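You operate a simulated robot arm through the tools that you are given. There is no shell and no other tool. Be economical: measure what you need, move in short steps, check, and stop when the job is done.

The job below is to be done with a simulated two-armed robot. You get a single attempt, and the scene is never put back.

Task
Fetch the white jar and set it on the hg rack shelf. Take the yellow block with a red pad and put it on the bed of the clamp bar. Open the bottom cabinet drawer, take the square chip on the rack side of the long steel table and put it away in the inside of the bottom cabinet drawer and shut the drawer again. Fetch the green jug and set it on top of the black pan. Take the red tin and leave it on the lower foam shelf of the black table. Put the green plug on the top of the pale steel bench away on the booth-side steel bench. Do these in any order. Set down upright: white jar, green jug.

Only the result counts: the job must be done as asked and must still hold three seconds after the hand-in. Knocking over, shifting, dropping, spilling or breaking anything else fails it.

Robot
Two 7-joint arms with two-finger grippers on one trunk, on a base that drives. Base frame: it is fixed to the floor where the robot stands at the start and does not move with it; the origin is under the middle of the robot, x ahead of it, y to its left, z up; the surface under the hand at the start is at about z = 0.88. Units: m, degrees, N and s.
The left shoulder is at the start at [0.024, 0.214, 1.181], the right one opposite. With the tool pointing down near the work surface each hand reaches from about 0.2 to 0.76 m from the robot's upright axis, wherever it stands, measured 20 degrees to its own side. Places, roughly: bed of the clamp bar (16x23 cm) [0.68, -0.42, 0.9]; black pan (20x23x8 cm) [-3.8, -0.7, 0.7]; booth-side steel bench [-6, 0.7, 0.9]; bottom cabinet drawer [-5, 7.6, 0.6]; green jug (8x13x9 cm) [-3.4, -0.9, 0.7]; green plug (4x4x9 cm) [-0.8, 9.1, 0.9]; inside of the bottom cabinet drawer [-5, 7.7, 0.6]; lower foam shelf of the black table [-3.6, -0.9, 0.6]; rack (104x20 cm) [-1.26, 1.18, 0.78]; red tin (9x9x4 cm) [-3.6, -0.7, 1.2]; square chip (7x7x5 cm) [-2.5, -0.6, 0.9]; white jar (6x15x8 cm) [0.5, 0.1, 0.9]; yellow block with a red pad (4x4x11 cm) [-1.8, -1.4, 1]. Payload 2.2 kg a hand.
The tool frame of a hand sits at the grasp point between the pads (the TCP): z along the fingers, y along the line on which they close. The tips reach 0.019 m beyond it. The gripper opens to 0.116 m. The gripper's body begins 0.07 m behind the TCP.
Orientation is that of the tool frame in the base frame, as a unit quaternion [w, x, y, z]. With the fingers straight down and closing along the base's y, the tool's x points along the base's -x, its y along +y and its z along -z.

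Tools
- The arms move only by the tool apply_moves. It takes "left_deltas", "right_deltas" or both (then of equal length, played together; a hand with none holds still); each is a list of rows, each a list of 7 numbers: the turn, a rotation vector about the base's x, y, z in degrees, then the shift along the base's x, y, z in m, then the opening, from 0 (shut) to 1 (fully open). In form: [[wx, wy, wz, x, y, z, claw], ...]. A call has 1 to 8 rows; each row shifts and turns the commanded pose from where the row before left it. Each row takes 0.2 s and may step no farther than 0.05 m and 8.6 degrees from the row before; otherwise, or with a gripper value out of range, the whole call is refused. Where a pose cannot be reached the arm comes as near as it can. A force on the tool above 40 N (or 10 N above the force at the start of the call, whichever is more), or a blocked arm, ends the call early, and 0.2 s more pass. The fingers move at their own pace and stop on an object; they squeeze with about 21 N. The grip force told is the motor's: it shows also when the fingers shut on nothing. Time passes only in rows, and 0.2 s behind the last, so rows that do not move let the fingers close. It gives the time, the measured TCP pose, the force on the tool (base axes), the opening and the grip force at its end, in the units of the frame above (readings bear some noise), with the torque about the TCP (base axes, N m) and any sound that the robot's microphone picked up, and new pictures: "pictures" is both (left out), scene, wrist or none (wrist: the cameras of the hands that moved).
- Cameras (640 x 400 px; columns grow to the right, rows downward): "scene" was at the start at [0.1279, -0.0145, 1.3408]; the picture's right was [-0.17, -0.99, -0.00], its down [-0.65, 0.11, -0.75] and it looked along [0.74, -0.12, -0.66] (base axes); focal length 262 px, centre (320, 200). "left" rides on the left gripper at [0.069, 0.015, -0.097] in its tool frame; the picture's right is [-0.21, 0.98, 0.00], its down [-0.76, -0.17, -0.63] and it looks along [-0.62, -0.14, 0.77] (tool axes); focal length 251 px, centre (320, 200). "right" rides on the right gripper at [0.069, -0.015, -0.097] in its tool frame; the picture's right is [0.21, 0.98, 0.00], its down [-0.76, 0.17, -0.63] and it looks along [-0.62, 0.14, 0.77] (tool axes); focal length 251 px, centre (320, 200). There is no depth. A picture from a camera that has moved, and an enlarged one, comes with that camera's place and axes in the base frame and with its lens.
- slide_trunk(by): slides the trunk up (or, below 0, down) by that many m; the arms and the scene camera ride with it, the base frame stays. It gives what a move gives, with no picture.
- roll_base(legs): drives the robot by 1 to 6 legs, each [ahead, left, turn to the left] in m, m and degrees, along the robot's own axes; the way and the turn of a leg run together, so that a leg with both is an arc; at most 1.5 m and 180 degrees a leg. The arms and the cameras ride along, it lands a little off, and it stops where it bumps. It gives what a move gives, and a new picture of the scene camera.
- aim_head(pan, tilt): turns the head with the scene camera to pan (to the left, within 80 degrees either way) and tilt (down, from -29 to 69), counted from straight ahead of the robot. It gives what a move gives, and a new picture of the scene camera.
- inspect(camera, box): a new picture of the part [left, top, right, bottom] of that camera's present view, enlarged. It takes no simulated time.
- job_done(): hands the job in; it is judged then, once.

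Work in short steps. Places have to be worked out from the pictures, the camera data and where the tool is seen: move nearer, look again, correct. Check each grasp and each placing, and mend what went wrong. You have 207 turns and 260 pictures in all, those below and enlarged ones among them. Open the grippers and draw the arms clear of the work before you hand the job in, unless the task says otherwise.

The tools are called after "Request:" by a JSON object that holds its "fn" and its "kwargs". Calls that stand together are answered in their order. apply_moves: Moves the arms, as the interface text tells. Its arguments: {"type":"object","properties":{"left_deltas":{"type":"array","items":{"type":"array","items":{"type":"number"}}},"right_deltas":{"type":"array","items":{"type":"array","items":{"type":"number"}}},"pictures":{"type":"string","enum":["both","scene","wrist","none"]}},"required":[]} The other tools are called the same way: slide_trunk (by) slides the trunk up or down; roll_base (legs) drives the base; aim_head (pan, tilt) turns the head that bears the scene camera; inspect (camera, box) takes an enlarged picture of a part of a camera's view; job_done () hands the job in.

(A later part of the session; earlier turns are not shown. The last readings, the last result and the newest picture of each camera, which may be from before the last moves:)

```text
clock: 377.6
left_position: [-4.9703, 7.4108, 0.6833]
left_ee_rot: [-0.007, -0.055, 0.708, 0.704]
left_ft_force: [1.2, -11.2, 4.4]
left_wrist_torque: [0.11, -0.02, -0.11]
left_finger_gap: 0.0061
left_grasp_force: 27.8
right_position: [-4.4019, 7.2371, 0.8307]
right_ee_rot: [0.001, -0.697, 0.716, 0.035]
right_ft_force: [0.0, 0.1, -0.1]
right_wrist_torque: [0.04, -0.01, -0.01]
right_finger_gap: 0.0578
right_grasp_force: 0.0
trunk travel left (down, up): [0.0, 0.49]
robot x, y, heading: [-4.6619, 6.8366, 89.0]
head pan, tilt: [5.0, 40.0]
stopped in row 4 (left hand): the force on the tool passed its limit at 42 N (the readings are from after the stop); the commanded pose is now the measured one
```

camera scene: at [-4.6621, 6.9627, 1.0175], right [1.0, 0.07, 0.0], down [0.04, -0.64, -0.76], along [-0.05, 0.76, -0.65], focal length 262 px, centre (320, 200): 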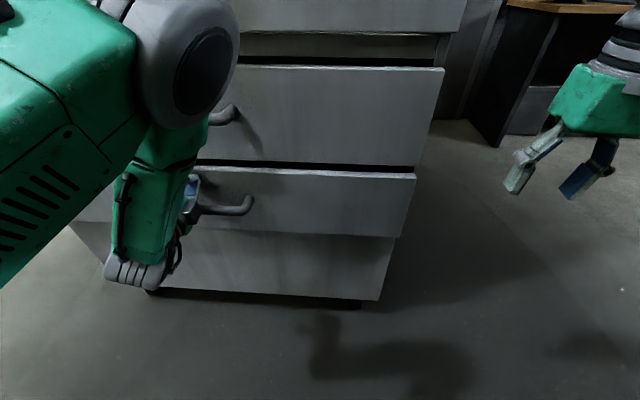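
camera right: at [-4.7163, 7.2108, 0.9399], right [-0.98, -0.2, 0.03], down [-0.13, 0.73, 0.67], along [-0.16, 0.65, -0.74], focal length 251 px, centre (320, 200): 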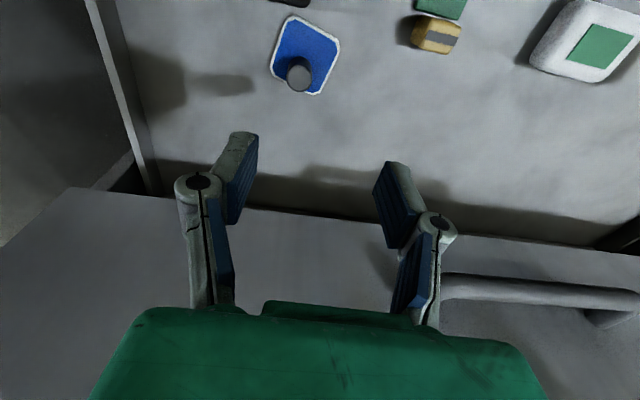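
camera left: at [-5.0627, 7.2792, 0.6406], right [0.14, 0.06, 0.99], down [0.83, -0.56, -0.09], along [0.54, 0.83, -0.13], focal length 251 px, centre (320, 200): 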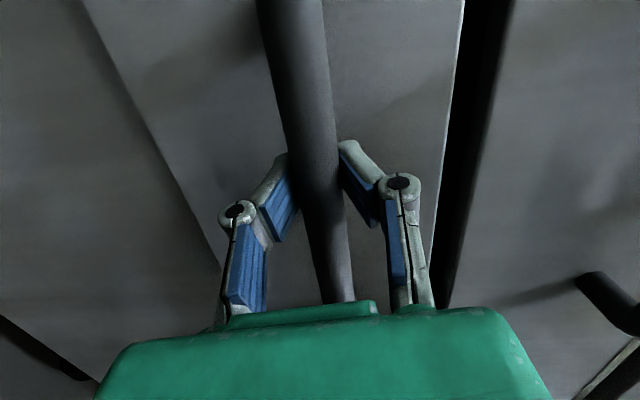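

The stop is reached: shut. I back away, raise the trunk, and check the front.

Request:
{"fn": "apply_moves", "kwargs": {"left_deltas": [[0, 0, 0, 0, -0.02, 0, 0], [0, 0, 0, 0, -0.03, 0, 0]], "pictures": "none"}}

Request:
{"fn": "roll_base", "kwargs": {"legs": [[-0.7, 0, 0]]}}

Request:
{"fn": "slide_trunk", "kwargs": {"by": 0.325}}

Request:
{"fn": "aim_head", "kwargs": {"pan": 0, "tilt": 25}}

```text
clock: 378.2
left_position: [-4.9721, 7.3625, 0.6821]
left_ee_rot: [-0.005, -0.055, 0.709, 0.703]
left_ft_force: [1.0, -0.3, -0.1]
left_wrist_torque: [-0.02, -0.01, 0.02]
left_finger_gap: 0.0
left_grasp_force: 28.9
right_position: [-4.4043, 7.2383, 0.8299]
right_ee_rot: [0.001, -0.697, 0.716, 0.034]
right_ft_force: [0.8, 0.0, -0.2]
right_wrist_torque: [-0.02, 0.0, 0.02]
right_finger_gap: 0.0582
right_grasp_force: 0.1
trunk travel left (down, up): [0.0, 0.49]
robot x, y, heading: [-4.6609, 6.8332, 88.9]
head pan, tilt: [5.0, 40.0]
```

```text
clock: 382.1
left_position: [-4.9855, 6.6594, 0.6818]
left_ee_rot: [-0.009, -0.059, 0.708, 0.703]
left_ft_force: [0.1, -0.8, 0.7]
left_wrist_torque: [0.0, 0.06, 0.0]
left_finger_gap: 0.0001
left_grasp_force: 28.4
right_position: [-4.416, 6.5391, 0.8299]
right_ee_rot: [0.003, -0.7, 0.714, 0.034]
right_ft_force: [-0.5, -0.1, -0.4]
right_wrist_torque: [0.01, -0.01, -0.04]
right_finger_gap: 0.0582
right_grasp_force: 0.1
trunk travel left (down, up): [0.0, 0.49]
robot x, y, heading: [-4.6678, 6.1356, 89.6]
head pan, tilt: [5.0, 40.0]
camera scene: at [-4.6721, 6.2616, 1.0178], right [1.0, 0.08, 0.0], down [0.05, -0.64, -0.76], along [-0.06, 0.76, -0.65], focal length 262 px, centre (320, 200)
```

scene: 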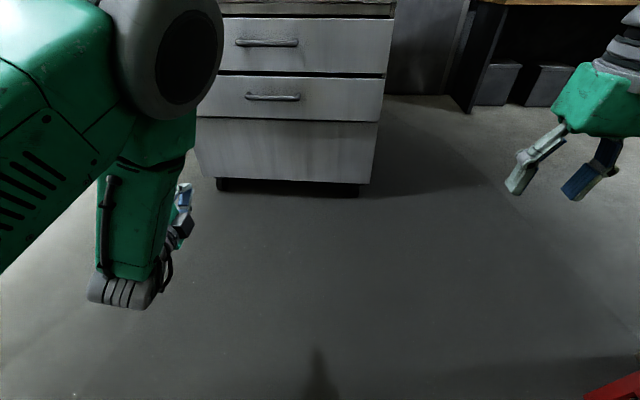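

```text
clock: 385.3
left_position: [-4.9865, 6.6592, 1.0079]
left_ee_rot: [-0.008, -0.058, 0.708, 0.704]
left_ft_force: [0.3, 0.4, -0.1]
left_wrist_torque: [-0.02, 0.02, 0.0]
left_finger_gap: 0.0
left_grasp_force: 29.1
right_position: [-4.4149, 6.54, 1.1553]
right_ee_rot: [0.003, -0.7, 0.713, 0.035]
right_ft_force: [0.1, -0.2, 0.7]
right_wrist_torque: [0.0, -0.02, -0.02]
right_finger_gap: 0.0581
right_grasp_force: 0.1
trunk travel left (down, up): [-0.325, 0.165]
robot x, y, heading: [-4.668, 6.1329, 89.6]
head pan, tilt: [5.0, 40.0]
```

```text
clock: 386.0
left_position: [-4.9857, 6.6597, 1.0089]
left_ee_rot: [-0.008, -0.058, 0.708, 0.704]
left_ft_force: [-0.6, -0.1, 1.1]
left_wrist_torque: [0.03, -0.01, 0.02]
left_finger_gap: 0.0
left_grasp_force: 28.2
right_position: [-4.4161, 6.5402, 1.1561]
right_ee_rot: [0.003, -0.7, 0.713, 0.034]
right_ft_force: [0.1, 0.1, -0.1]
right_wrist_torque: [0.01, -0.02, 0.0]
right_finger_gap: 0.058
right_grasp_force: 0.1
trunk travel left (down, up): [-0.325, 0.165]
robot x, y, heading: [-4.6714, 6.1348, 89.8]
head pan, tilt: [0.0, 25.0]
camera scene: at [-4.6644, 6.2705, 1.3659], right [1.0, -0.01, 0.0], down [0.0, -0.43, -0.9], along [0.01, 0.9, -0.43], focal length 262 px, centre (320, 200)
```

scene: 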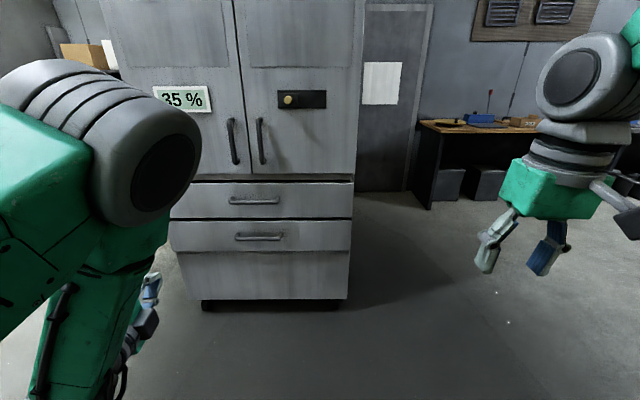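

The drawer is shut flush. I rotate the left tool back to pointing down.

Request:
{"fn": "apply_moves", "kwargs": {"left_deltas": [[-4.9, -4.9, 4.9, 0, -0.01, 0.012, 0.5], [-4.9, -4.9, 4.9, 0, -0.01, 0.012, 0.5], [-4.9, -4.9, 4.9, 0, -0.01, 0.012, 0.5], [-4.9, -4.9, 4.9, 0, -0.01, 0.012, 0.5], [-4.9, -4.9, 4.9, 0, -0.01, 0.012, 0.5], [-4.9, -4.9, 4.9, 0, -0.01, 0.012, 0.5], [-4.9, -4.9, 4.9, 0, -0.01, 0.012, 0.5], [-4.9, -4.9, 4.9, 0, -0.01, 0.012, 0.5]], "pictures": "none"}}

Request:
{"fn": "apply_moves", "kwargs": {"left_deltas": [[-4.9, -4.9, 4.9, 0, -0.005, 0.01, 0.5], [-4.9, -4.9, 4.9, 0, -0.005, 0.01, 0.5], [-4.9, -4.9, 4.9, 0, -0.005, 0.01, 0.5], [-4.9, -4.9, 4.9, 0, -0.005, 0.01, 0.5], [-4.9, -4.9, 4.9, 0, -0.005, 0.01, 0.5], [-4.9, -4.9, 4.9, 0, -0.005, 0.01, 0.5]], "pictures": "none"}}

Request:
{"fn": "aim_head", "kwargs": {"pan": -65, "tilt": 12}}

```text
clock: 387.8
left_position: [-4.9849, 6.5798, 1.1048]
left_ee_rot: [-0.024, -0.5, 0.798, 0.334]
left_ft_force: [0.2, 0.5, 0.3]
left_wrist_torque: [0.0, 0.03, -0.02]
left_finger_gap: 0.0579
left_grasp_force: 0.2
right_position: [-4.4147, 6.5384, 1.1561]
right_ee_rot: [0.003, -0.7, 0.713, 0.036]
right_ft_force: [-0.4, -0.7, -0.3]
right_wrist_torque: [0.02, 0.0, 0.01]
right_finger_gap: 0.058
right_grasp_force: 0.0
trunk travel left (down, up): [-0.325, 0.165]
robot x, y, heading: [-4.663, 6.1354, 89.5]
head pan, tilt: [0.0, 25.0]
```

```text
clock: 389.2
left_position: [-4.9893, 6.5506, 1.1638]
left_ee_rot: [0.031, 0.727, -0.685, 0.028]
left_ft_force: [0.0, -0.1, 0.1]
left_wrist_torque: [0.01, 0.04, 0.01]
left_finger_gap: 0.058
left_grasp_force: 0.1
right_position: [-4.417, 6.5402, 1.1566]
right_ee_rot: [0.004, -0.7, 0.713, 0.034]
right_ft_force: [0.0, 0.1, -0.3]
right_wrist_torque: [0.01, -0.05, -0.03]
right_finger_gap: 0.0581
right_grasp_force: 0.1
trunk travel left (down, up): [-0.325, 0.165]
robot x, y, heading: [-4.668, 6.1359, 89.7]
head pan, tilt: [0.0, 25.0]
```

```text
clock: 390.6
left_position: [-4.9879, 6.5494, 1.1638]
left_ee_rot: [0.032, 0.727, -0.685, 0.027]
left_ft_force: [-0.1, 0.1, 0.9]
left_wrist_torque: [-0.01, 0.02, 0.03]
left_finger_gap: 0.0581
left_grasp_force: 0.1
right_position: [-4.4164, 6.5391, 1.155]
right_ee_rot: [0.003, -0.7, 0.713, 0.034]
right_ft_force: [0.1, 0.4, -0.1]
right_wrist_torque: [0.04, 0.0, 0.01]
right_finger_gap: 0.058
right_grasp_force: 0.0
trunk travel left (down, up): [-0.325, 0.165]
robot x, y, heading: [-4.6708, 6.1341, 89.5]
head pan, tilt: [-65.0, 12.0]
camera scene: at [-4.5816, 6.2164, 1.3874], right [0.42, -0.91, 0.0], down [-0.19, -0.09, -0.98], along [0.89, 0.41, -0.21], focal length 262 px, centre (320, 200)
```

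scene: 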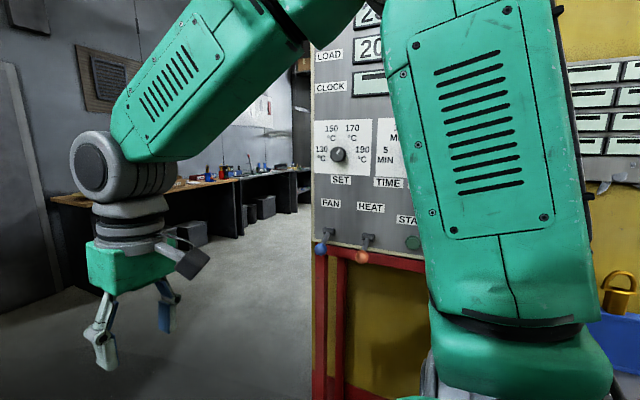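

I correct the small left tool tilt and pass diagonally between the cabinet corner [-4.47,7.4] and the oven panel corner [-3.75,6.62].

Request:
{"fn": "apply_moves", "kwargs": {"left_deltas": [[4.8, 0, 0, 0.02, 0, 0, 0.5], [0, 0, 0, 0.02, 0, 0, 0.5]], "pictures": "none"}}

Request:
{"fn": "roll_base", "kwargs": {"legs": [[0.37, 0, 0], [0, 0, -47]]}}

Request:
{"fn": "aim_head", "kwargs": {"pan": 0, "tilt": 20}}

```text
clock: 391.2
left_position: [-4.9442, 6.5493, 1.1647]
left_ee_rot: [0.001, 0.727, -0.686, -0.002]
left_ft_force: [0.5, 0.2, 0.2]
left_wrist_torque: [-0.01, 0.01, -0.03]
left_finger_gap: 0.058
left_grasp_force: 0.1
right_position: [-4.4145, 6.5409, 1.1552]
right_ee_rot: [0.002, -0.7, 0.713, 0.035]
right_ft_force: [-0.5, 0.2, -0.8]
right_wrist_torque: [0.0, 0.02, 0.0]
right_finger_gap: 0.058
right_grasp_force: 0.1
trunk travel left (down, up): [-0.325, 0.165]
robot x, y, heading: [-4.6683, 6.1313, 89.6]
head pan, tilt: [-65.0, 12.0]
```

```text
clock: 395.7
left_position: [-4.5373, 6.9857, 1.1632]
left_ee_rot: [-0.001, -0.382, 0.924, 0.002]
left_ft_force: [0.0, -0.7, -0.5]
left_wrist_torque: [-0.02, 0.02, 0.0]
left_finger_gap: 0.0579
left_grasp_force: 0.0
right_position: [-4.1919, 6.5834, 1.1575]
right_ee_rot: [0.017, -0.346, 0.937, 0.03]
right_ft_force: [0.2, -0.3, 0.5]
right_wrist_torque: [0.02, 0.0, 0.01]
right_finger_gap: 0.058
right_grasp_force: 0.0
trunk travel left (down, up): [-0.325, 0.165]
robot x, y, heading: [-4.6639, 6.5057, 40.8]
head pan, tilt: [-65.0, 12.0]
camera scene: at [-4.544, 6.4937, 1.3874], right [-0.41, -0.91, 0.0], down [-0.19, 0.08, -0.98], along [0.89, -0.4, -0.21], focal length 262 px, centre (320, 200)
```

scene: 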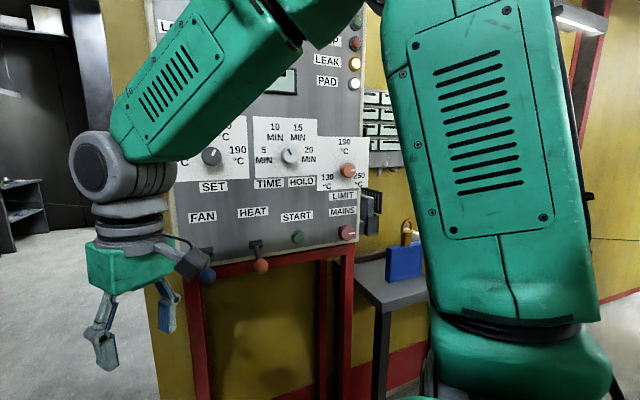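

```text
clock: 397.1
left_position: [-4.5394, 6.9847, 1.1648]
left_ee_rot: [0.0, -0.382, 0.924, 0.003]
left_ft_force: [-0.3, -0.6, -0.6]
left_wrist_torque: [-0.02, 0.02, -0.01]
left_finger_gap: 0.0579
left_grasp_force: 0.1
right_position: [-4.1927, 6.5808, 1.1565]
right_ee_rot: [0.018, -0.346, 0.937, 0.031]
right_ft_force: [0.1, 0.6, 0.1]
right_wrist_torque: [-0.01, -0.02, 0.0]
right_finger_gap: 0.0582
right_grasp_force: 0.0
trunk travel left (down, up): [-0.325, 0.165]
robot x, y, heading: [-4.662, 6.5034, 41.1]
head pan, tilt: [0.0, 20.0]
camera scene: at [-4.5588, 6.5923, 1.3742], right [0.66, -0.75, 0.0], down [-0.26, -0.23, -0.94], along [0.71, 0.62, -0.34], focal length 262 px, centre (320, 200)
```

scene: 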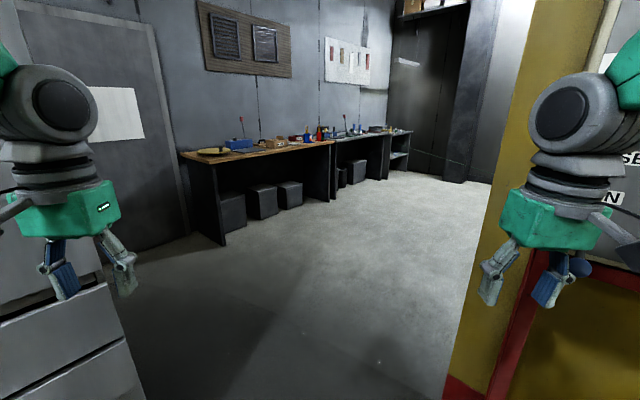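

The way is clear (oven corner 0.64 m to the right, cabinet 0.55 m to the left). I drive through and on east toward the benches.

Request:
{"fn": "roll_base", "kwargs": {"legs": [[1.4, 0, 0], [0, 0, -24], [1.35, 0, 0], [1.2, 0, 0]]}}

```text
clock: 417.3
left_position: [-0.8097, 8.4219, 1.1653]
left_ee_rot: [0.001, -0.156, 0.988, 0.002]
left_ft_force: [1.0, -0.2, 0.3]
left_wrist_torque: [-0.03, 0.05, 0.0]
left_finger_gap: 0.058
left_grasp_force: 0.0
right_position: [-0.6851, 7.9044, 1.1568]
right_ee_rot: [0.025, -0.118, 0.992, 0.026]
right_ft_force: [-0.6, 1.1, 0.3]
right_wrist_torque: [0.02, 0.01, 0.0]
right_finger_gap: 0.0579
right_grasp_force: 0.1
trunk travel left (down, up): [-0.325, 0.165]
robot x, y, heading: [-1.1403, 8.0508, 13.9]
head pan, tilt: [0.0, 20.0]
camera scene: at [-1.0059, 8.0817, 1.3742], right [0.24, -0.97, 0.0], down [-0.33, -0.08, -0.94], along [0.91, 0.23, -0.34], focal length 262 px, centre (320, 200)
```

scene: 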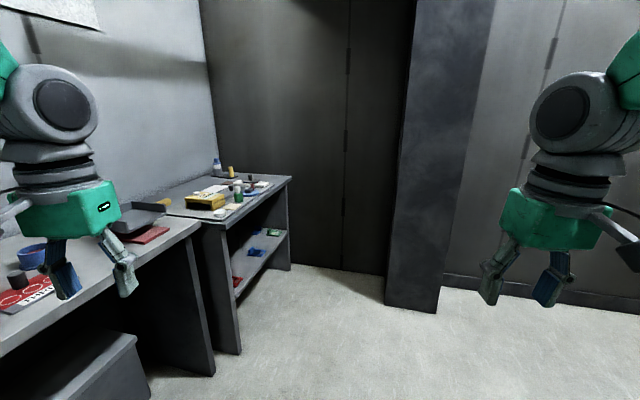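

I turn to face the bench and look for the green plug.

Request:
{"fn": "roll_base", "kwargs": {"legs": [[0, 0, 76]]}}

Request:
{"fn": "aim_head", "kwargs": {"pan": -10, "tilt": 30}}

```text
clock: 421.0
left_position: [-1.4237, 8.4537, 1.1657]
left_ee_rot: [0.0, 0.733, -0.68, -0.003]
left_ft_force: [-0.5, -0.2, 0.2]
left_wrist_torque: [0.02, -0.03, -0.02]
left_finger_gap: 0.058
left_grasp_force: 0.1
right_position: [-0.8927, 8.4521, 1.1565]
right_ee_rot: [0.002, -0.706, 0.708, 0.034]
right_ft_force: [0.2, 0.6, 0.7]
right_wrist_torque: [0.02, 0.0, -0.02]
right_finger_gap: 0.0579
right_grasp_force: 0.1
trunk travel left (down, up): [-0.325, 0.165]
robot x, y, heading: [-1.1395, 8.0468, 90.6]
head pan, tilt: [0.0, 20.0]
camera scene: at [-1.1379, 8.1837, 1.3742], right [1.0, 0.01, 0.0], down [0.0, -0.34, -0.94], along [-0.01, 0.94, -0.34], focal length 262 px, centre (320, 200)
```

scene: 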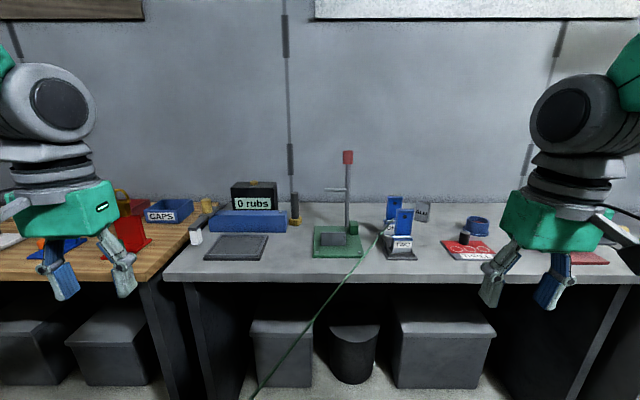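

```text
clock: 421.7
left_position: [-1.4249, 8.4516, 1.1678]
left_ee_rot: [0.0, 0.733, -0.68, -0.003]
left_ft_force: [-0.2, -0.4, -0.6]
left_wrist_torque: [-0.01, 0.03, -0.02]
left_finger_gap: 0.0579
left_grasp_force: 0.1
right_position: [-0.8933, 8.4497, 1.1541]
right_ee_rot: [0.0, -0.706, 0.708, 0.032]
right_ft_force: [0.3, -0.1, -0.3]
right_wrist_torque: [0.01, -0.01, 0.0]
right_finger_gap: 0.0579
right_grasp_force: 0.1
trunk travel left (down, up): [-0.325, 0.165]
robot x, y, heading: [-1.1378, 8.0496, 90.8]
head pan, tilt: [-10.0, 30.0]
camera scene: at [-1.1224, 8.1795, 1.3582], right [0.99, -0.17, 0.0], down [-0.08, -0.49, -0.86], along [0.14, 0.85, -0.5], focal length 262 px, centre (320, 200)
```

scene: 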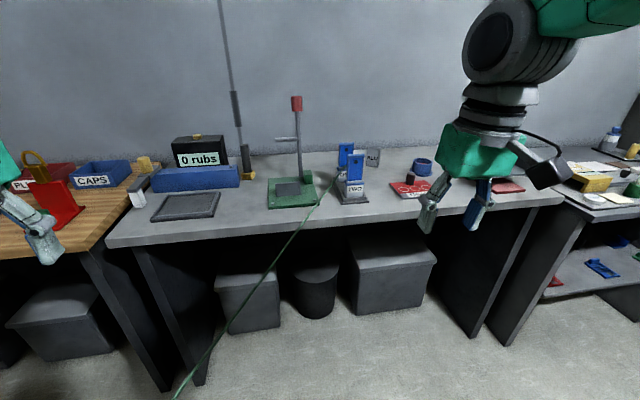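

The plug should be near pixel (360,180). I zoom in.

Request:
{"fn": "inspect", "kwargs": {"camera": "scene", "box": [250, 110, 450, 230]}}

Request:
{"fn": "inspect", "kwargs": {"camera": "scene", "box": [500, 110, 640, 230]}}

```text
3.20 times, centred on (350, 170) of scene
camera zoom: at [-1.1224, 8.1795, 1.3582], right [0.99, -0.17, 0.0], down [-0.08, -0.49, -0.86], along [0.14, 0.85, -0.5], focal length 839 px, centre (224, 296)
```

zoom: 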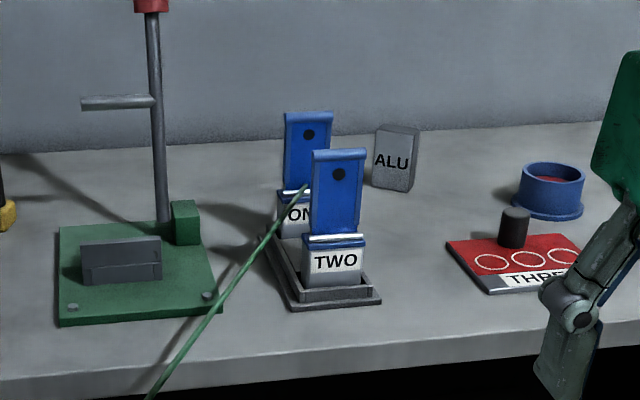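

```text
3.33 times, centred on (570, 170) of scene
camera zoom: at [-1.1224, 8.1795, 1.3582], right [0.99, -0.17, 0.0], down [-0.08, -0.49, -0.86], along [0.14, 0.85, -0.5], focal length 874 px, centre (-513, 300)
```

zoom: 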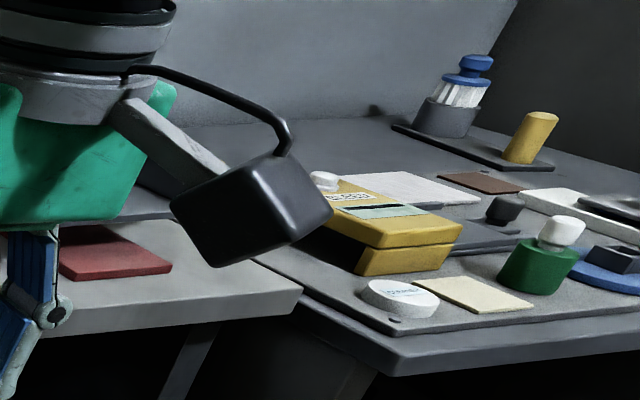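

I zoom more on the end of the green line near the "TWO" stand.

Request:
{"fn": "inspect", "kwargs": {"camera": "scene", "box": [310, 130, 390, 210]}}

Request:
{"fn": "aim_head", "kwargs": {"pan": -45, "tilt": 35}}

```text
5.00 times, centred on (350, 170) of scene
camera zoom: at [-1.1224, 8.1795, 1.3582], right [0.99, -0.17, 0.0], down [-0.08, -0.49, -0.86], along [0.14, 0.85, -0.5], focal length 1311 px, centre (170, 350)
```

zoom: 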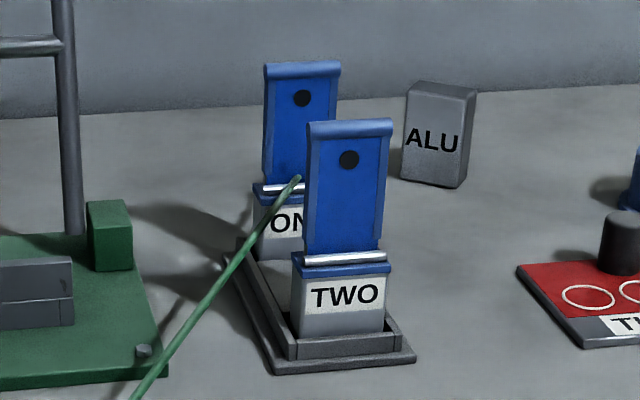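

```text
clock: 422.7
left_position: [-1.4243, 8.4518, 1.1672]
left_ee_rot: [0.0, 0.733, -0.68, -0.003]
left_ft_force: [0.5, 0.4, 0.1]
left_wrist_torque: [0.01, 0.02, 0.03]
left_finger_gap: 0.0581
left_grasp_force: 0.1
right_position: [-0.8934, 8.4512, 1.1544]
right_ee_rot: [0.0, -0.706, 0.707, 0.032]
right_ft_force: [0.6, 0.3, -0.3]
right_wrist_torque: [0.02, 0.01, 0.02]
right_finger_gap: 0.058
right_grasp_force: 0.1
trunk travel left (down, up): [-0.325, 0.165]
robot x, y, heading: [-1.1383, 8.0449, 90.2]
head pan, tilt: [-45.0, 35.0]
camera scene: at [-1.0756, 8.1532, 1.3504], right [0.71, -0.7, 0.0], down [-0.4, -0.41, -0.82], along [0.57, 0.58, -0.57], focal length 262 px, centre (320, 200)
```

scene: 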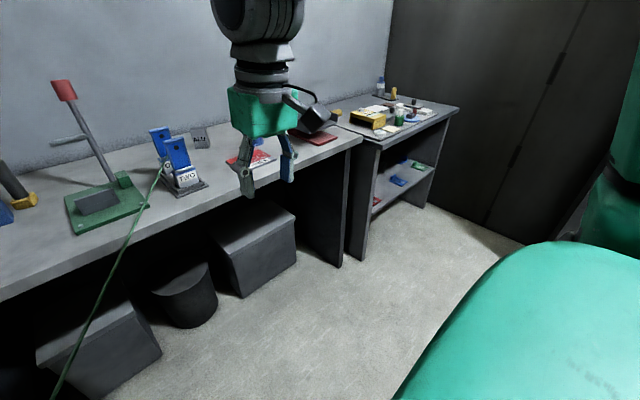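

I zoom on the stand from this second angle.

Request:
{"fn": "inspect", "kwargs": {"camera": "scene", "box": [60, 100, 260, 230]}}

Request:
{"fn": "inspect", "kwargs": {"camera": "scene", "box": [310, 60, 470, 200]}}

```text
3.08 times, centred on (160, 165) of scene
camera zoom: at [-1.0756, 8.1532, 1.3504], right [0.71, -0.7, 0.0], down [-0.4, -0.41, -0.82], along [0.57, 0.58, -0.57], focal length 807 px, centre (812, 308)
```

zoom: 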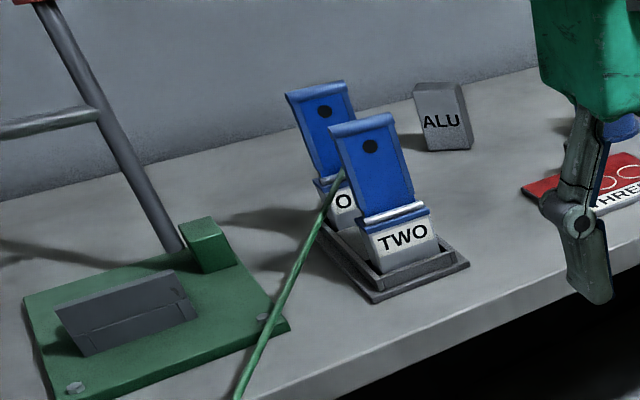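

```text
2.86 times, centred on (390, 130) of scene
camera zoom: at [-1.0756, 8.1532, 1.3504], right [0.71, -0.7, 0.0], down [-0.4, -0.41, -0.82], along [0.57, 0.58, -0.57], focal length 749 px, centre (120, 400)
```

zoom: 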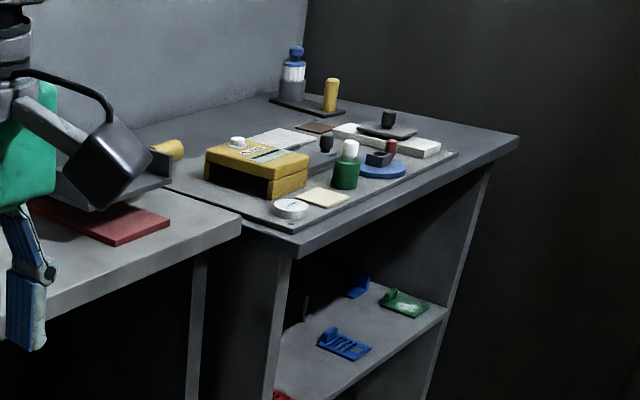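

The stand itself sits near [-0.85,9.03], so the plug may be hidden behind its blue clips. I shift right 0.6 m to look behind it.

Request:
{"fn": "roll_base", "kwargs": {"legs": [[0, -0.6, 0]]}}

Request:
{"fn": "aim_head", "kwargs": {"pan": 25, "tilt": 30}}

Request:
{"fn": "inspect", "kwargs": {"camera": "scene", "box": [200, 100, 440, 250]}}

```text
clock: 426.2
left_position: [-0.8032, 8.4562, 1.1668]
left_ee_rot: [0.001, 0.734, -0.679, -0.005]
left_ft_force: [0.2, -0.4, 0.2]
left_wrist_torque: [-0.03, 0.02, 0.02]
left_finger_gap: 0.0583
left_grasp_force: 0.1
right_position: [-0.2715, 8.4557, 1.154]
right_ee_rot: [-0.001, -0.706, 0.708, 0.033]
right_ft_force: [-0.4, 0.1, 1.0]
right_wrist_torque: [0.03, -0.01, 0.03]
right_finger_gap: 0.058
right_grasp_force: 0.0
trunk travel left (down, up): [-0.325, 0.165]
robot x, y, heading: [-0.5223, 8.0522, 90.4]
head pan, tilt: [-45.0, 35.0]
camera scene: at [-0.4532, 8.1585, 1.3503], right [0.71, -0.7, 0.0], down [-0.4, -0.41, -0.82], along [0.57, 0.58, -0.58], focal length 262 px, centre (320, 200)
```

scene: 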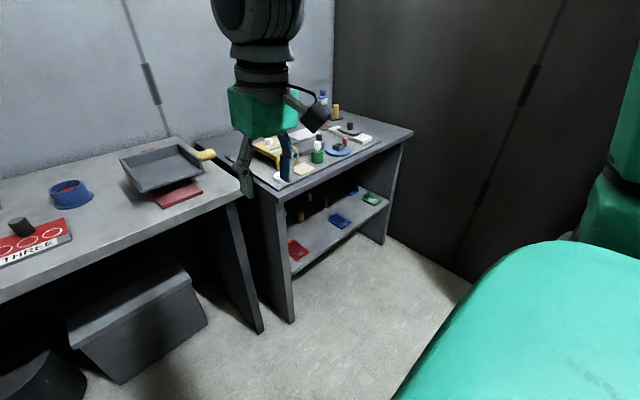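

```text
clock: 427.6
left_position: [-0.8042, 8.4546, 1.1671]
left_ee_rot: [0.0, 0.734, -0.679, -0.005]
left_ft_force: [0.0, 0.3, 0.4]
left_wrist_torque: [0.01, 0.01, 0.04]
left_finger_gap: 0.058
left_grasp_force: 0.0
right_position: [-0.2729, 8.4538, 1.1522]
right_ee_rot: [-0.002, -0.707, 0.707, 0.03]
right_ft_force: [-0.9, 0.0, -1.3]
right_wrist_torque: [0.02, 0.01, -0.02]
right_finger_gap: 0.0578
right_grasp_force: 0.1
trunk travel left (down, up): [-0.325, 0.165]
robot x, y, heading: [-0.5171, 8.054, 90.6]
head pan, tilt: [25.0, 30.0]
camera scene: at [-0.5558, 8.1773, 1.3581], right [0.9, 0.43, 0.0], down [0.22, -0.45, -0.86], along [-0.37, 0.78, -0.5], focal length 262 px, centre (320, 200)
```

scene: 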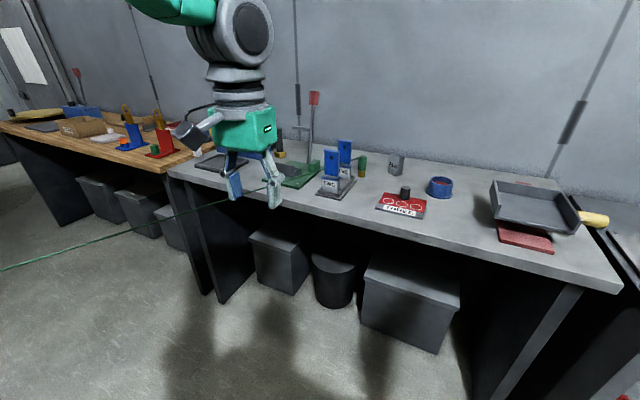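

```text
2.67 times, centred on (320, 175) of scene
camera zoom: at [-0.5558, 8.1773, 1.3581], right [0.9, 0.43, 0.0], down [0.22, -0.45, -0.86], along [-0.37, 0.78, -0.5], focal length 699 px, centre (320, 267)
```

zoom: 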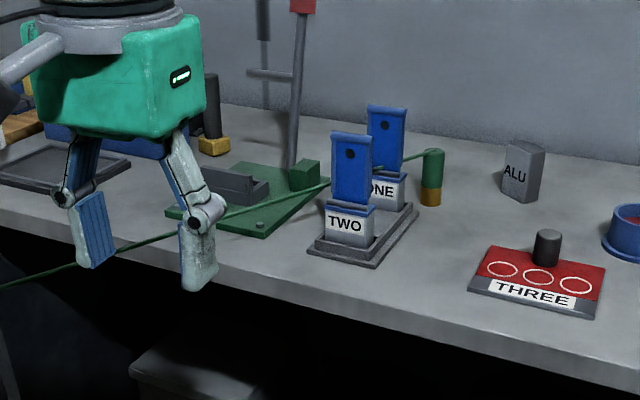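

Found it: a green plug with a yellow foot at about [-0.82, 9.14], standing behind the clips, with a green cord from its top leading west. I'll grip it with the left hand with fingers closing along y (cord exits along −x). First I yaw the left tool +86° in place.

Request:
{"fn": "apply_moves", "kwargs": {"left_deltas": [[0, 0, 8.2, 0, 0, 0, 0.5], [0, 0, 8.2, 0, 0, 0, 0.5], [0, 0, 8.2, 0, 0, 0, 0.5], [0, 0, 8.2, 0, 0, 0, 0.5], [0, 0, 8.2, 0, 0, 0, 0.5], [0, 0, 8.2, 0, 0, 0, 0.5], [0, 0, 8.2, 0, 0, 0, 0.5], [0, 0, 8.2, 0, 0, 0, 0.5]], "pictures": "none"}}

Request:
{"fn": "apply_moves", "kwargs": {"left_deltas": [[0, 0, 8.2, 0, 0, 0, 0.6], [0, 0, 8.2, 0, 0, 0, 0.6], [0, 0, 4, 0, 0, 0, 0.6]]}}

```text
clock: 429.4
left_position: [-0.8033, 8.4542, 1.1676]
left_ee_rot: [0.003, 0.985, -0.172, -0.005]
left_ft_force: [0.3, -0.1, 0.2]
left_wrist_torque: [0.0, -0.01, 0.02]
left_finger_gap: 0.0582
left_grasp_force: 0.0
right_position: [-0.2738, 8.4544, 1.1523]
right_ee_rot: [0.002, 0.707, -0.707, -0.03]
right_ft_force: [-0.8, 0.7, 0.2]
right_wrist_torque: [0.0, 0.03, 0.03]
right_finger_gap: 0.0579
right_grasp_force: 0.0
trunk travel left (down, up): [-0.325, 0.165]
robot x, y, heading: [-0.5178, 8.0513, 90.6]
head pan, tilt: [25.0, 30.0]
```

```text
clock: 430.2
left_position: [-0.8057, 8.454, 1.1674]
left_ee_rot: [0.003, 1.0, 0.004, -0.004]
left_ft_force: [0.3, -1.4, -0.3]
left_wrist_torque: [0.03, 0.02, -0.03]
left_finger_gap: 0.0696
left_grasp_force: 0.1
right_position: [-0.2729, 8.4534, 1.1527]
right_ee_rot: [-0.002, -0.706, 0.708, 0.03]
right_ft_force: [0.2, 0.1, -0.3]
right_wrist_torque: [0.0, 0.02, -0.02]
right_finger_gap: 0.0582
right_grasp_force: 0.0
trunk travel left (down, up): [-0.325, 0.165]
robot x, y, heading: [-0.5186, 8.0562, 90.8]
head pan, tilt: [25.0, 30.0]
camera scene: at [-0.5559, 8.1773, 1.3581], right [0.9, 0.43, 0.0], down [0.22, -0.45, -0.86], along [-0.37, 0.78, -0.5], focal length 262 px, centre (320, 200)
camera left: at [-0.7356, 8.4403, 1.2634], right [-0.21, -0.98, 0.01], down [-0.75, 0.16, 0.64], along [-0.63, 0.12, -0.77], focal length 251 px, centre (320, 200)
```

scene: 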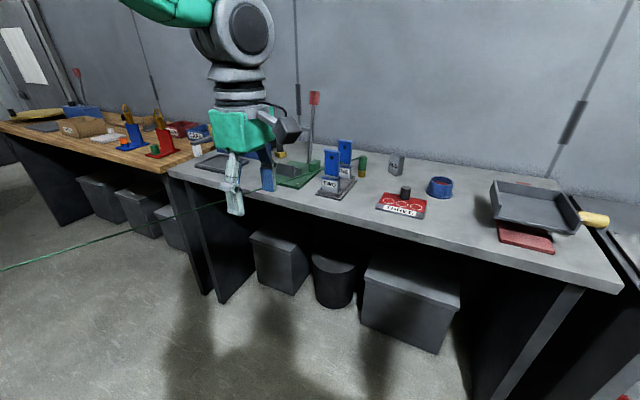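
left: 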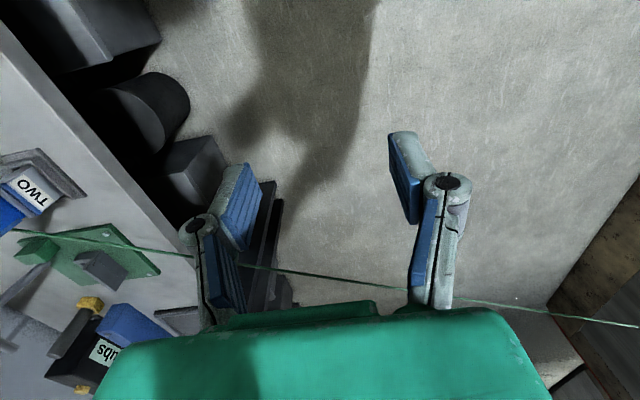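

The tool is turned with the camera on the east side. I advance 0.43 m, then extend above the plug.

Request:
{"fn": "roll_base", "kwargs": {"legs": [[0.43, 0, 0]]}}

Request:
{"fn": "apply_moves", "kwargs": {"left_deltas": [[0, 0, 0, 0, 0.04, 0, 0.6], [0, 0, 0, 0, 0.04, 0, 0.6], [0, 0, 0, 0, 0.04, 0, 0.6], [0, 0, 0, 0, 0.04, 0, 0.6], [0, 0, 0, 0, 0.03, 0, 0.6]]}}

```text
clock: 432.9
left_position: [-0.8051, 8.892, 1.1678]
left_ee_rot: [0.004, 1.0, 0.001, -0.004]
left_ft_force: [0.0, -0.5, -0.3]
left_wrist_torque: [-0.05, -0.02, 0.02]
left_finger_gap: 0.0696
left_grasp_force: 0.0
right_position: [-0.2733, 8.8892, 1.1528]
right_ee_rot: [-0.001, -0.705, 0.709, 0.03]
right_ft_force: [-0.4, 0.5, 0.2]
right_wrist_torque: [0.02, 0.03, 0.02]
right_finger_gap: 0.0579
right_grasp_force: 0.1
trunk travel left (down, up): [-0.325, 0.165]
robot x, y, heading: [-0.5263, 8.4879, 90.2]
head pan, tilt: [25.0, 30.0]
camera scene: at [-0.5582, 8.6136, 1.3582], right [0.9, 0.43, 0.0], down [0.21, -0.45, -0.86], along [-0.37, 0.78, -0.5], focal length 262 px, centre (320, 200)
```

scene: 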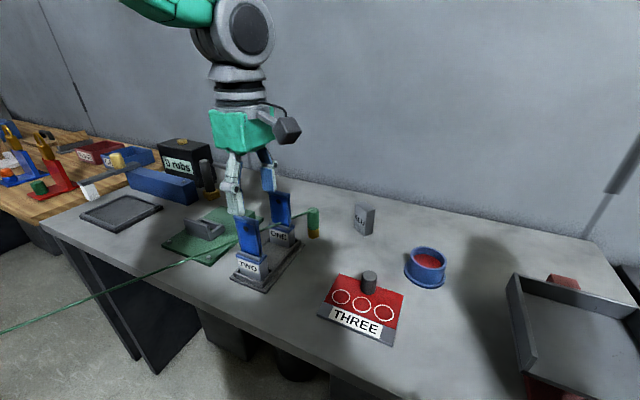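

```text
clock: 434.1
left_position: [-0.8067, 9.0834, 1.1683]
left_ee_rot: [0.003, 1.0, 0.001, -0.004]
left_ft_force: [0.2, -0.3, 0.1]
left_wrist_torque: [0.02, -0.04, 0.01]
left_finger_gap: 0.0696
left_grasp_force: 0.2
right_position: [-0.2738, 8.8889, 1.1491]
right_ee_rot: [-0.006, -0.705, 0.709, 0.027]
right_ft_force: [-0.7, 0.1, 0.6]
right_wrist_torque: [0.0, 0.01, 0.02]
right_finger_gap: 0.0577
right_grasp_force: 0.1
trunk travel left (down, up): [-0.325, 0.165]
robot x, y, heading: [-0.5221, 8.4909, 90.7]
head pan, tilt: [25.0, 30.0]
camera scene: at [-0.5581, 8.6173, 1.3578], right [0.9, 0.43, 0.0], down [0.21, -0.46, -0.86], along [-0.37, 0.78, -0.5], focal length 262 px, centre (320, 200)
camera left: at [-0.7378, 9.0691, 1.2653], right [-0.21, -0.98, 0.01], down [-0.75, 0.17, 0.64], along [-0.62, 0.13, -0.77], focal length 251 px, centre (320, 200)
```

scene: 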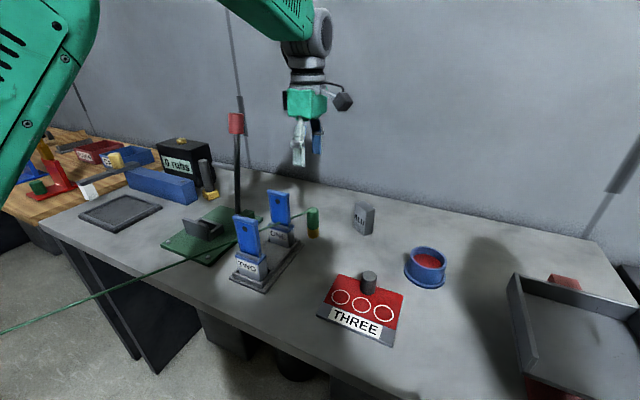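
left: 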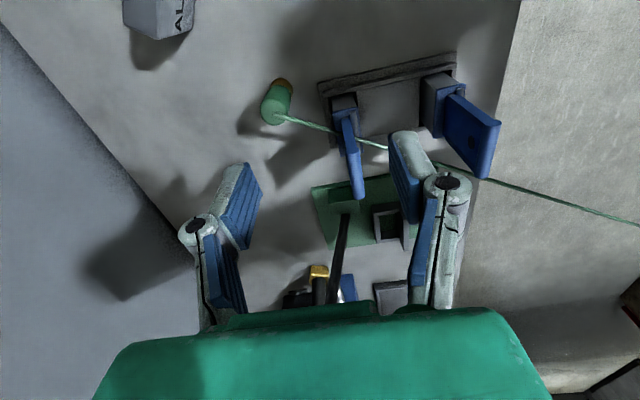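

Plug axis at [-0.824, 9.138], top ≈0.99. I centre over it and lower to z≈0.972.

Request:
{"fn": "apply_moves", "kwargs": {"left_deltas": [[0, 0, 0, -0.008, 0.028, 0, 0.6], [0, 0, 0, -0.007, 0.027, 0, 0.6], [0, 0, 0, 0, 0, -0.045, 0.6], [0, 0, 0, 0, 0, -0.045, 0.6], [0, 0, 0, 0, 0, -0.045, 0.6], [0, 0, 0, 0, 0, 0, 0.6]]}}

```text
clock: 435.5
left_position: [-0.8163, 9.1344, 1.032]
left_ee_rot: [0.002, 1.0, 0.001, -0.005]
left_ft_force: [1.0, 0.4, -0.1]
left_wrist_torque: [0.0, -0.03, 0.03]
left_finger_gap: 0.0696
left_grasp_force: 0.0
right_position: [-0.272, 8.8859, 1.1478]
right_ee_rot: [-0.006, -0.705, 0.708, 0.027]
right_ft_force: [0.0, 0.4, 0.5]
right_wrist_torque: [0.03, 0.01, -0.02]
right_finger_gap: 0.0581
right_grasp_force: 0.1
trunk travel left (down, up): [-0.325, 0.165]
robot x, y, heading: [-0.5228, 8.4904, 90.0]
head pan, tilt: [25.0, 30.0]
camera scene: at [-0.5574, 8.6152, 1.3581], right [0.9, 0.43, 0.0], down [0.21, -0.46, -0.86], along [-0.37, 0.78, -0.5], focal length 262 px, centre (320, 200)
camera left: at [-0.7471, 9.1205, 1.1287], right [-0.21, -0.98, 0.01], down [-0.75, 0.17, 0.64], along [-0.62, 0.13, -0.77], focal length 251 px, centre (320, 200)
```

scene: 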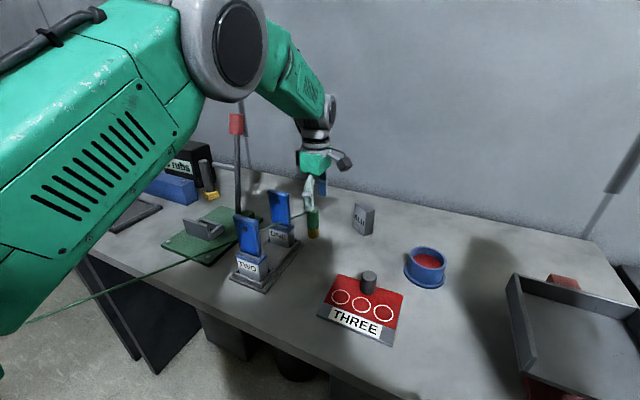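
left: 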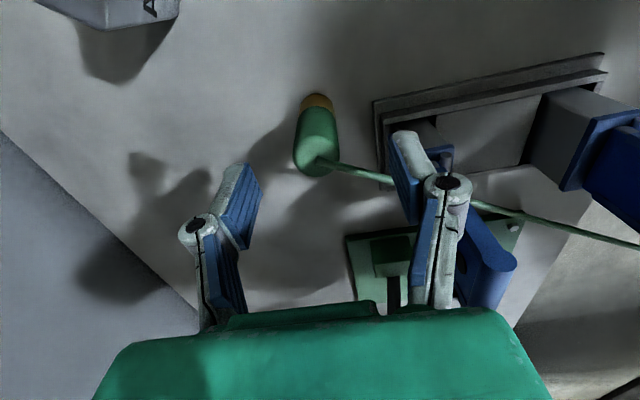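

The cord leaves toward roughly 239°, close to the −y finger. I yaw the tool another 25° so the finger clears it, shift 8 mm, then go down and grip.

Request:
{"fn": "apply_moves", "kwargs": {"left_deltas": [[0, 0, 8.3, -0.004, 0.002, 0, 0.6], [0, 0, 8.3, -0.004, 0.002, 0, 0.6], [0, 0, 8.3, 0, 0, 0, 0.6], [0, 0, 0, 0, 0, -0.03, 0.6], [0, 0, 0, 0, 0, -0.03, 0.6], [0, 0, 0, 0, 0, 0, 0.6]], "pictures": "wrist"}}

```text
clock: 436.9
left_position: [-0.828, 9.1398, 0.9728]
left_ee_rot: [0.002, 0.976, 0.216, -0.005]
left_ft_force: [0.7, -0.4, 0.3]
left_wrist_torque: [0.07, 0.01, 0.0]
left_finger_gap: 0.0695
left_grasp_force: 0.1
right_position: [-0.2741, 8.8875, 1.1485]
right_ee_rot: [-0.005, -0.705, 0.709, 0.026]
right_ft_force: [0.0, -0.8, 0.0]
right_wrist_torque: [0.04, 0.02, -0.01]
right_finger_gap: 0.0579
right_grasp_force: 0.1
trunk travel left (down, up): [-0.325, 0.165]
robot x, y, heading: [-0.5198, 8.4866, 90.1]
head pan, tilt: [25.0, 30.0]
camera left: at [-0.759, 9.1562, 1.068], right [0.22, -0.98, 0.01], down [-0.75, -0.16, 0.64], along [-0.62, -0.14, -0.77], focal length 251 px, centre (320, 200)
```

left: 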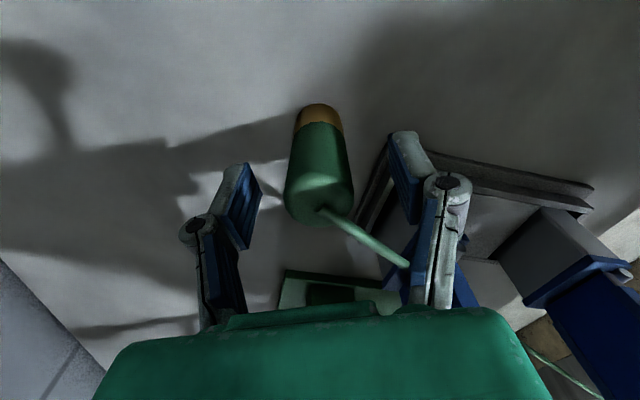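

The plug is centred and the cord is clear of the pads. I close and lift 10 cm carefully.

Request:
{"fn": "apply_moves", "kwargs": {"left_deltas": [[0, 0, 0, 0, 0, 0, 0], [0, 0, 0, 0, 0, 0, 0], [0, 0, 0, 0, 0, 0, 0], [0, 0, 0, 0, 0, 0.03, 0], [0, 0, 0, 0, 0, 0.035, 0], [0, 0, 0, 0, 0, 0.035, 0], [0, 0, 0, 0, 0, 0.035, 0], [0, 0, 0, 0, 0, 0.035, 0]]}}

```text
clock: 438.7
left_position: [-0.8269, 9.1409, 1.1443]
left_ee_rot: [0.003, 0.976, 0.216, -0.004]
left_ft_force: [1.0, -0.6, -0.9]
left_wrist_torque: [0.0, 0.05, -0.03]
left_finger_gap: 0.0322
left_grasp_force: 21.0
right_position: [-0.2726, 8.8862, 1.1483]
right_ee_rot: [-0.004, -0.705, 0.709, 0.027]
right_ft_force: [-0.8, 0.1, 0.3]
right_wrist_torque: [0.02, 0.0, -0.03]
right_finger_gap: 0.0578
right_grasp_force: 0.1
trunk travel left (down, up): [-0.325, 0.165]
robot x, y, heading: [-0.5184, 8.4851, 90.3]
head pan, tilt: [25.0, 30.0]
camera scene: at [-0.5573, 8.6151, 1.3581], right [0.9, 0.43, 0.0], down [0.21, -0.46, -0.86], along [-0.37, 0.78, -0.5], focal length 262 px, centre (320, 200)
camera left: at [-0.7578, 9.1572, 1.2407], right [0.22, -0.98, 0.01], down [-0.75, -0.16, 0.64], along [-0.62, -0.14, -0.77], focal length 251 px, centre (320, 200)
```

scene: 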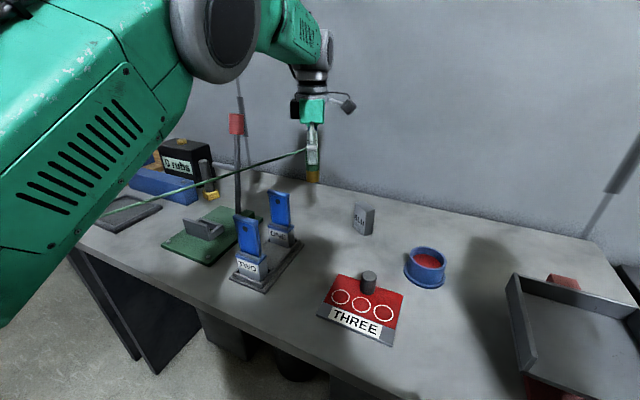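
left: 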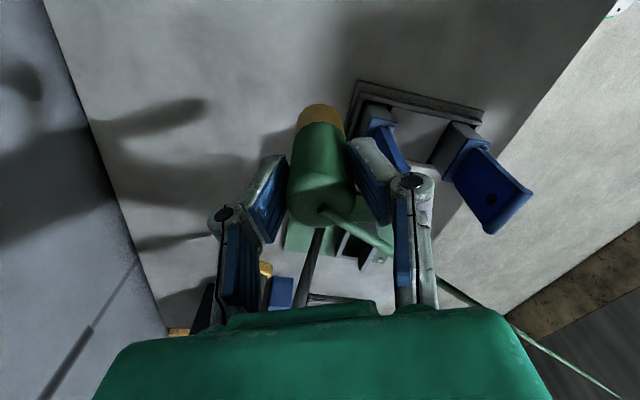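

Plug held (32 mm), no noticeable cord pull. I raise a little more, retract, and back out.

Request:
{"fn": "apply_moves", "kwargs": {"left_deltas": [[0, 0, 0, 0.01, 0, 0.04, 0], [0, 0, 0, 0.01, -0.03, 0.02, 0], [0, 0, 0, 0.005, -0.04, 0, 0], [0, 0, 0, 0, -0.045, 0, 0], [0, 0, 0, 0, -0.045, 0, 0], [0, 0, 0, 0, -0.045, 0, 0], [0, 0, 0, 0, -0.04, 0, 0]], "pictures": "none"}}

Request:
{"fn": "roll_base", "kwargs": {"legs": [[-0.45, 0, 0]]}}

Request:
{"fn": "aim_head", "kwargs": {"pan": 60, "tilt": 20}}

```text
clock: 440.3
left_position: [-0.8031, 8.8932, 1.2028]
left_ee_rot: [0.004, 0.976, 0.217, 0.005]
left_ft_force: [0.7, -0.5, -1.1]
left_wrist_torque: [0.03, 0.07, -0.03]
left_finger_gap: 0.0326
left_grasp_force: 21.3
right_position: [-0.2724, 8.8863, 1.1507]
right_ee_rot: [-0.002, -0.704, 0.709, 0.03]
right_ft_force: [-1.3, -0.2, -0.1]
right_wrist_torque: [0.03, -0.03, -0.01]
right_finger_gap: 0.058
right_grasp_force: 0.0
trunk travel left (down, up): [-0.325, 0.165]
robot x, y, heading: [-0.5192, 8.4932, 90.2]
head pan, tilt: [25.0, 30.0]
```

```text
clock: 443.0
left_position: [-0.8009, 8.4409, 1.2018]
left_ee_rot: [0.005, 0.976, 0.22, 0.0]
left_ft_force: [-0.3, -0.7, -1.0]
left_wrist_torque: [0.02, 0.01, -0.05]
left_finger_gap: 0.0321
left_grasp_force: 21.2
right_position: [-0.2708, 8.4355, 1.1496]
right_ee_rot: [-0.004, -0.707, 0.707, 0.028]
right_ft_force: [1.2, 0.2, 0.8]
right_wrist_torque: [0.05, -0.01, 0.03]
right_finger_gap: 0.058
right_grasp_force: 0.1
trunk travel left (down, up): [-0.325, 0.165]
robot x, y, heading: [-0.5201, 8.0378, 90.5]
head pan, tilt: [25.0, 30.0]
camera scene: at [-0.5405, 8.1676, 1.361], right [0.96, 0.27, 0.0], down [0.13, -0.46, -0.88], along [-0.24, 0.85, -0.47], focal length 262 px, centre (320, 200)
```

scene: 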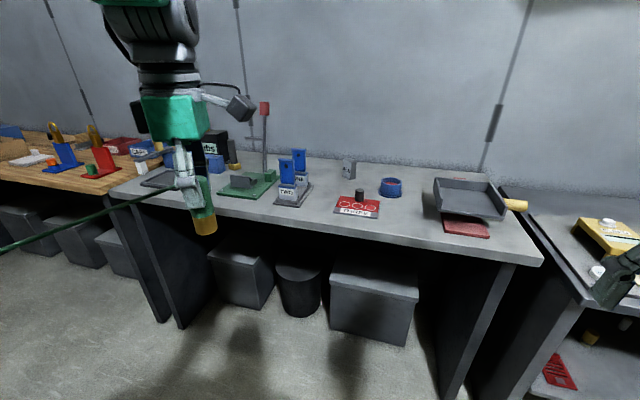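

```text
clock: 444.0
left_position: [-0.8016, 8.4394, 1.2022]
left_ee_rot: [0.004, 0.975, 0.221, 0.003]
left_ft_force: [0.0, 1.5, -1.1]
left_wrist_torque: [0.0, 0.03, -0.02]
left_finger_gap: 0.0325
left_grasp_force: 20.8
right_position: [-0.2715, 8.4328, 1.148]
right_ee_rot: [-0.006, -0.707, 0.707, 0.027]
right_ft_force: [-0.5, 0.2, 0.1]
right_wrist_torque: [-0.01, 0.0, 0.0]
right_finger_gap: 0.0581
right_grasp_force: 0.1
trunk travel left (down, up): [-0.325, 0.165]
robot x, y, heading: [-0.522, 8.0364, 90.9]
head pan, tilt: [60.0, 20.0]
camera scene: at [-0.5416, 8.1676, 1.3644], right [0.96, 0.28, 0.0], down [0.12, -0.42, -0.9], along [-0.25, 0.86, -0.44], focal length 262 px, centre (320, 200)
```

scene: 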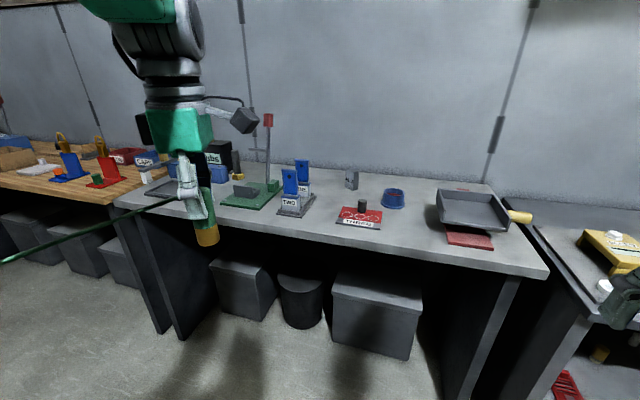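

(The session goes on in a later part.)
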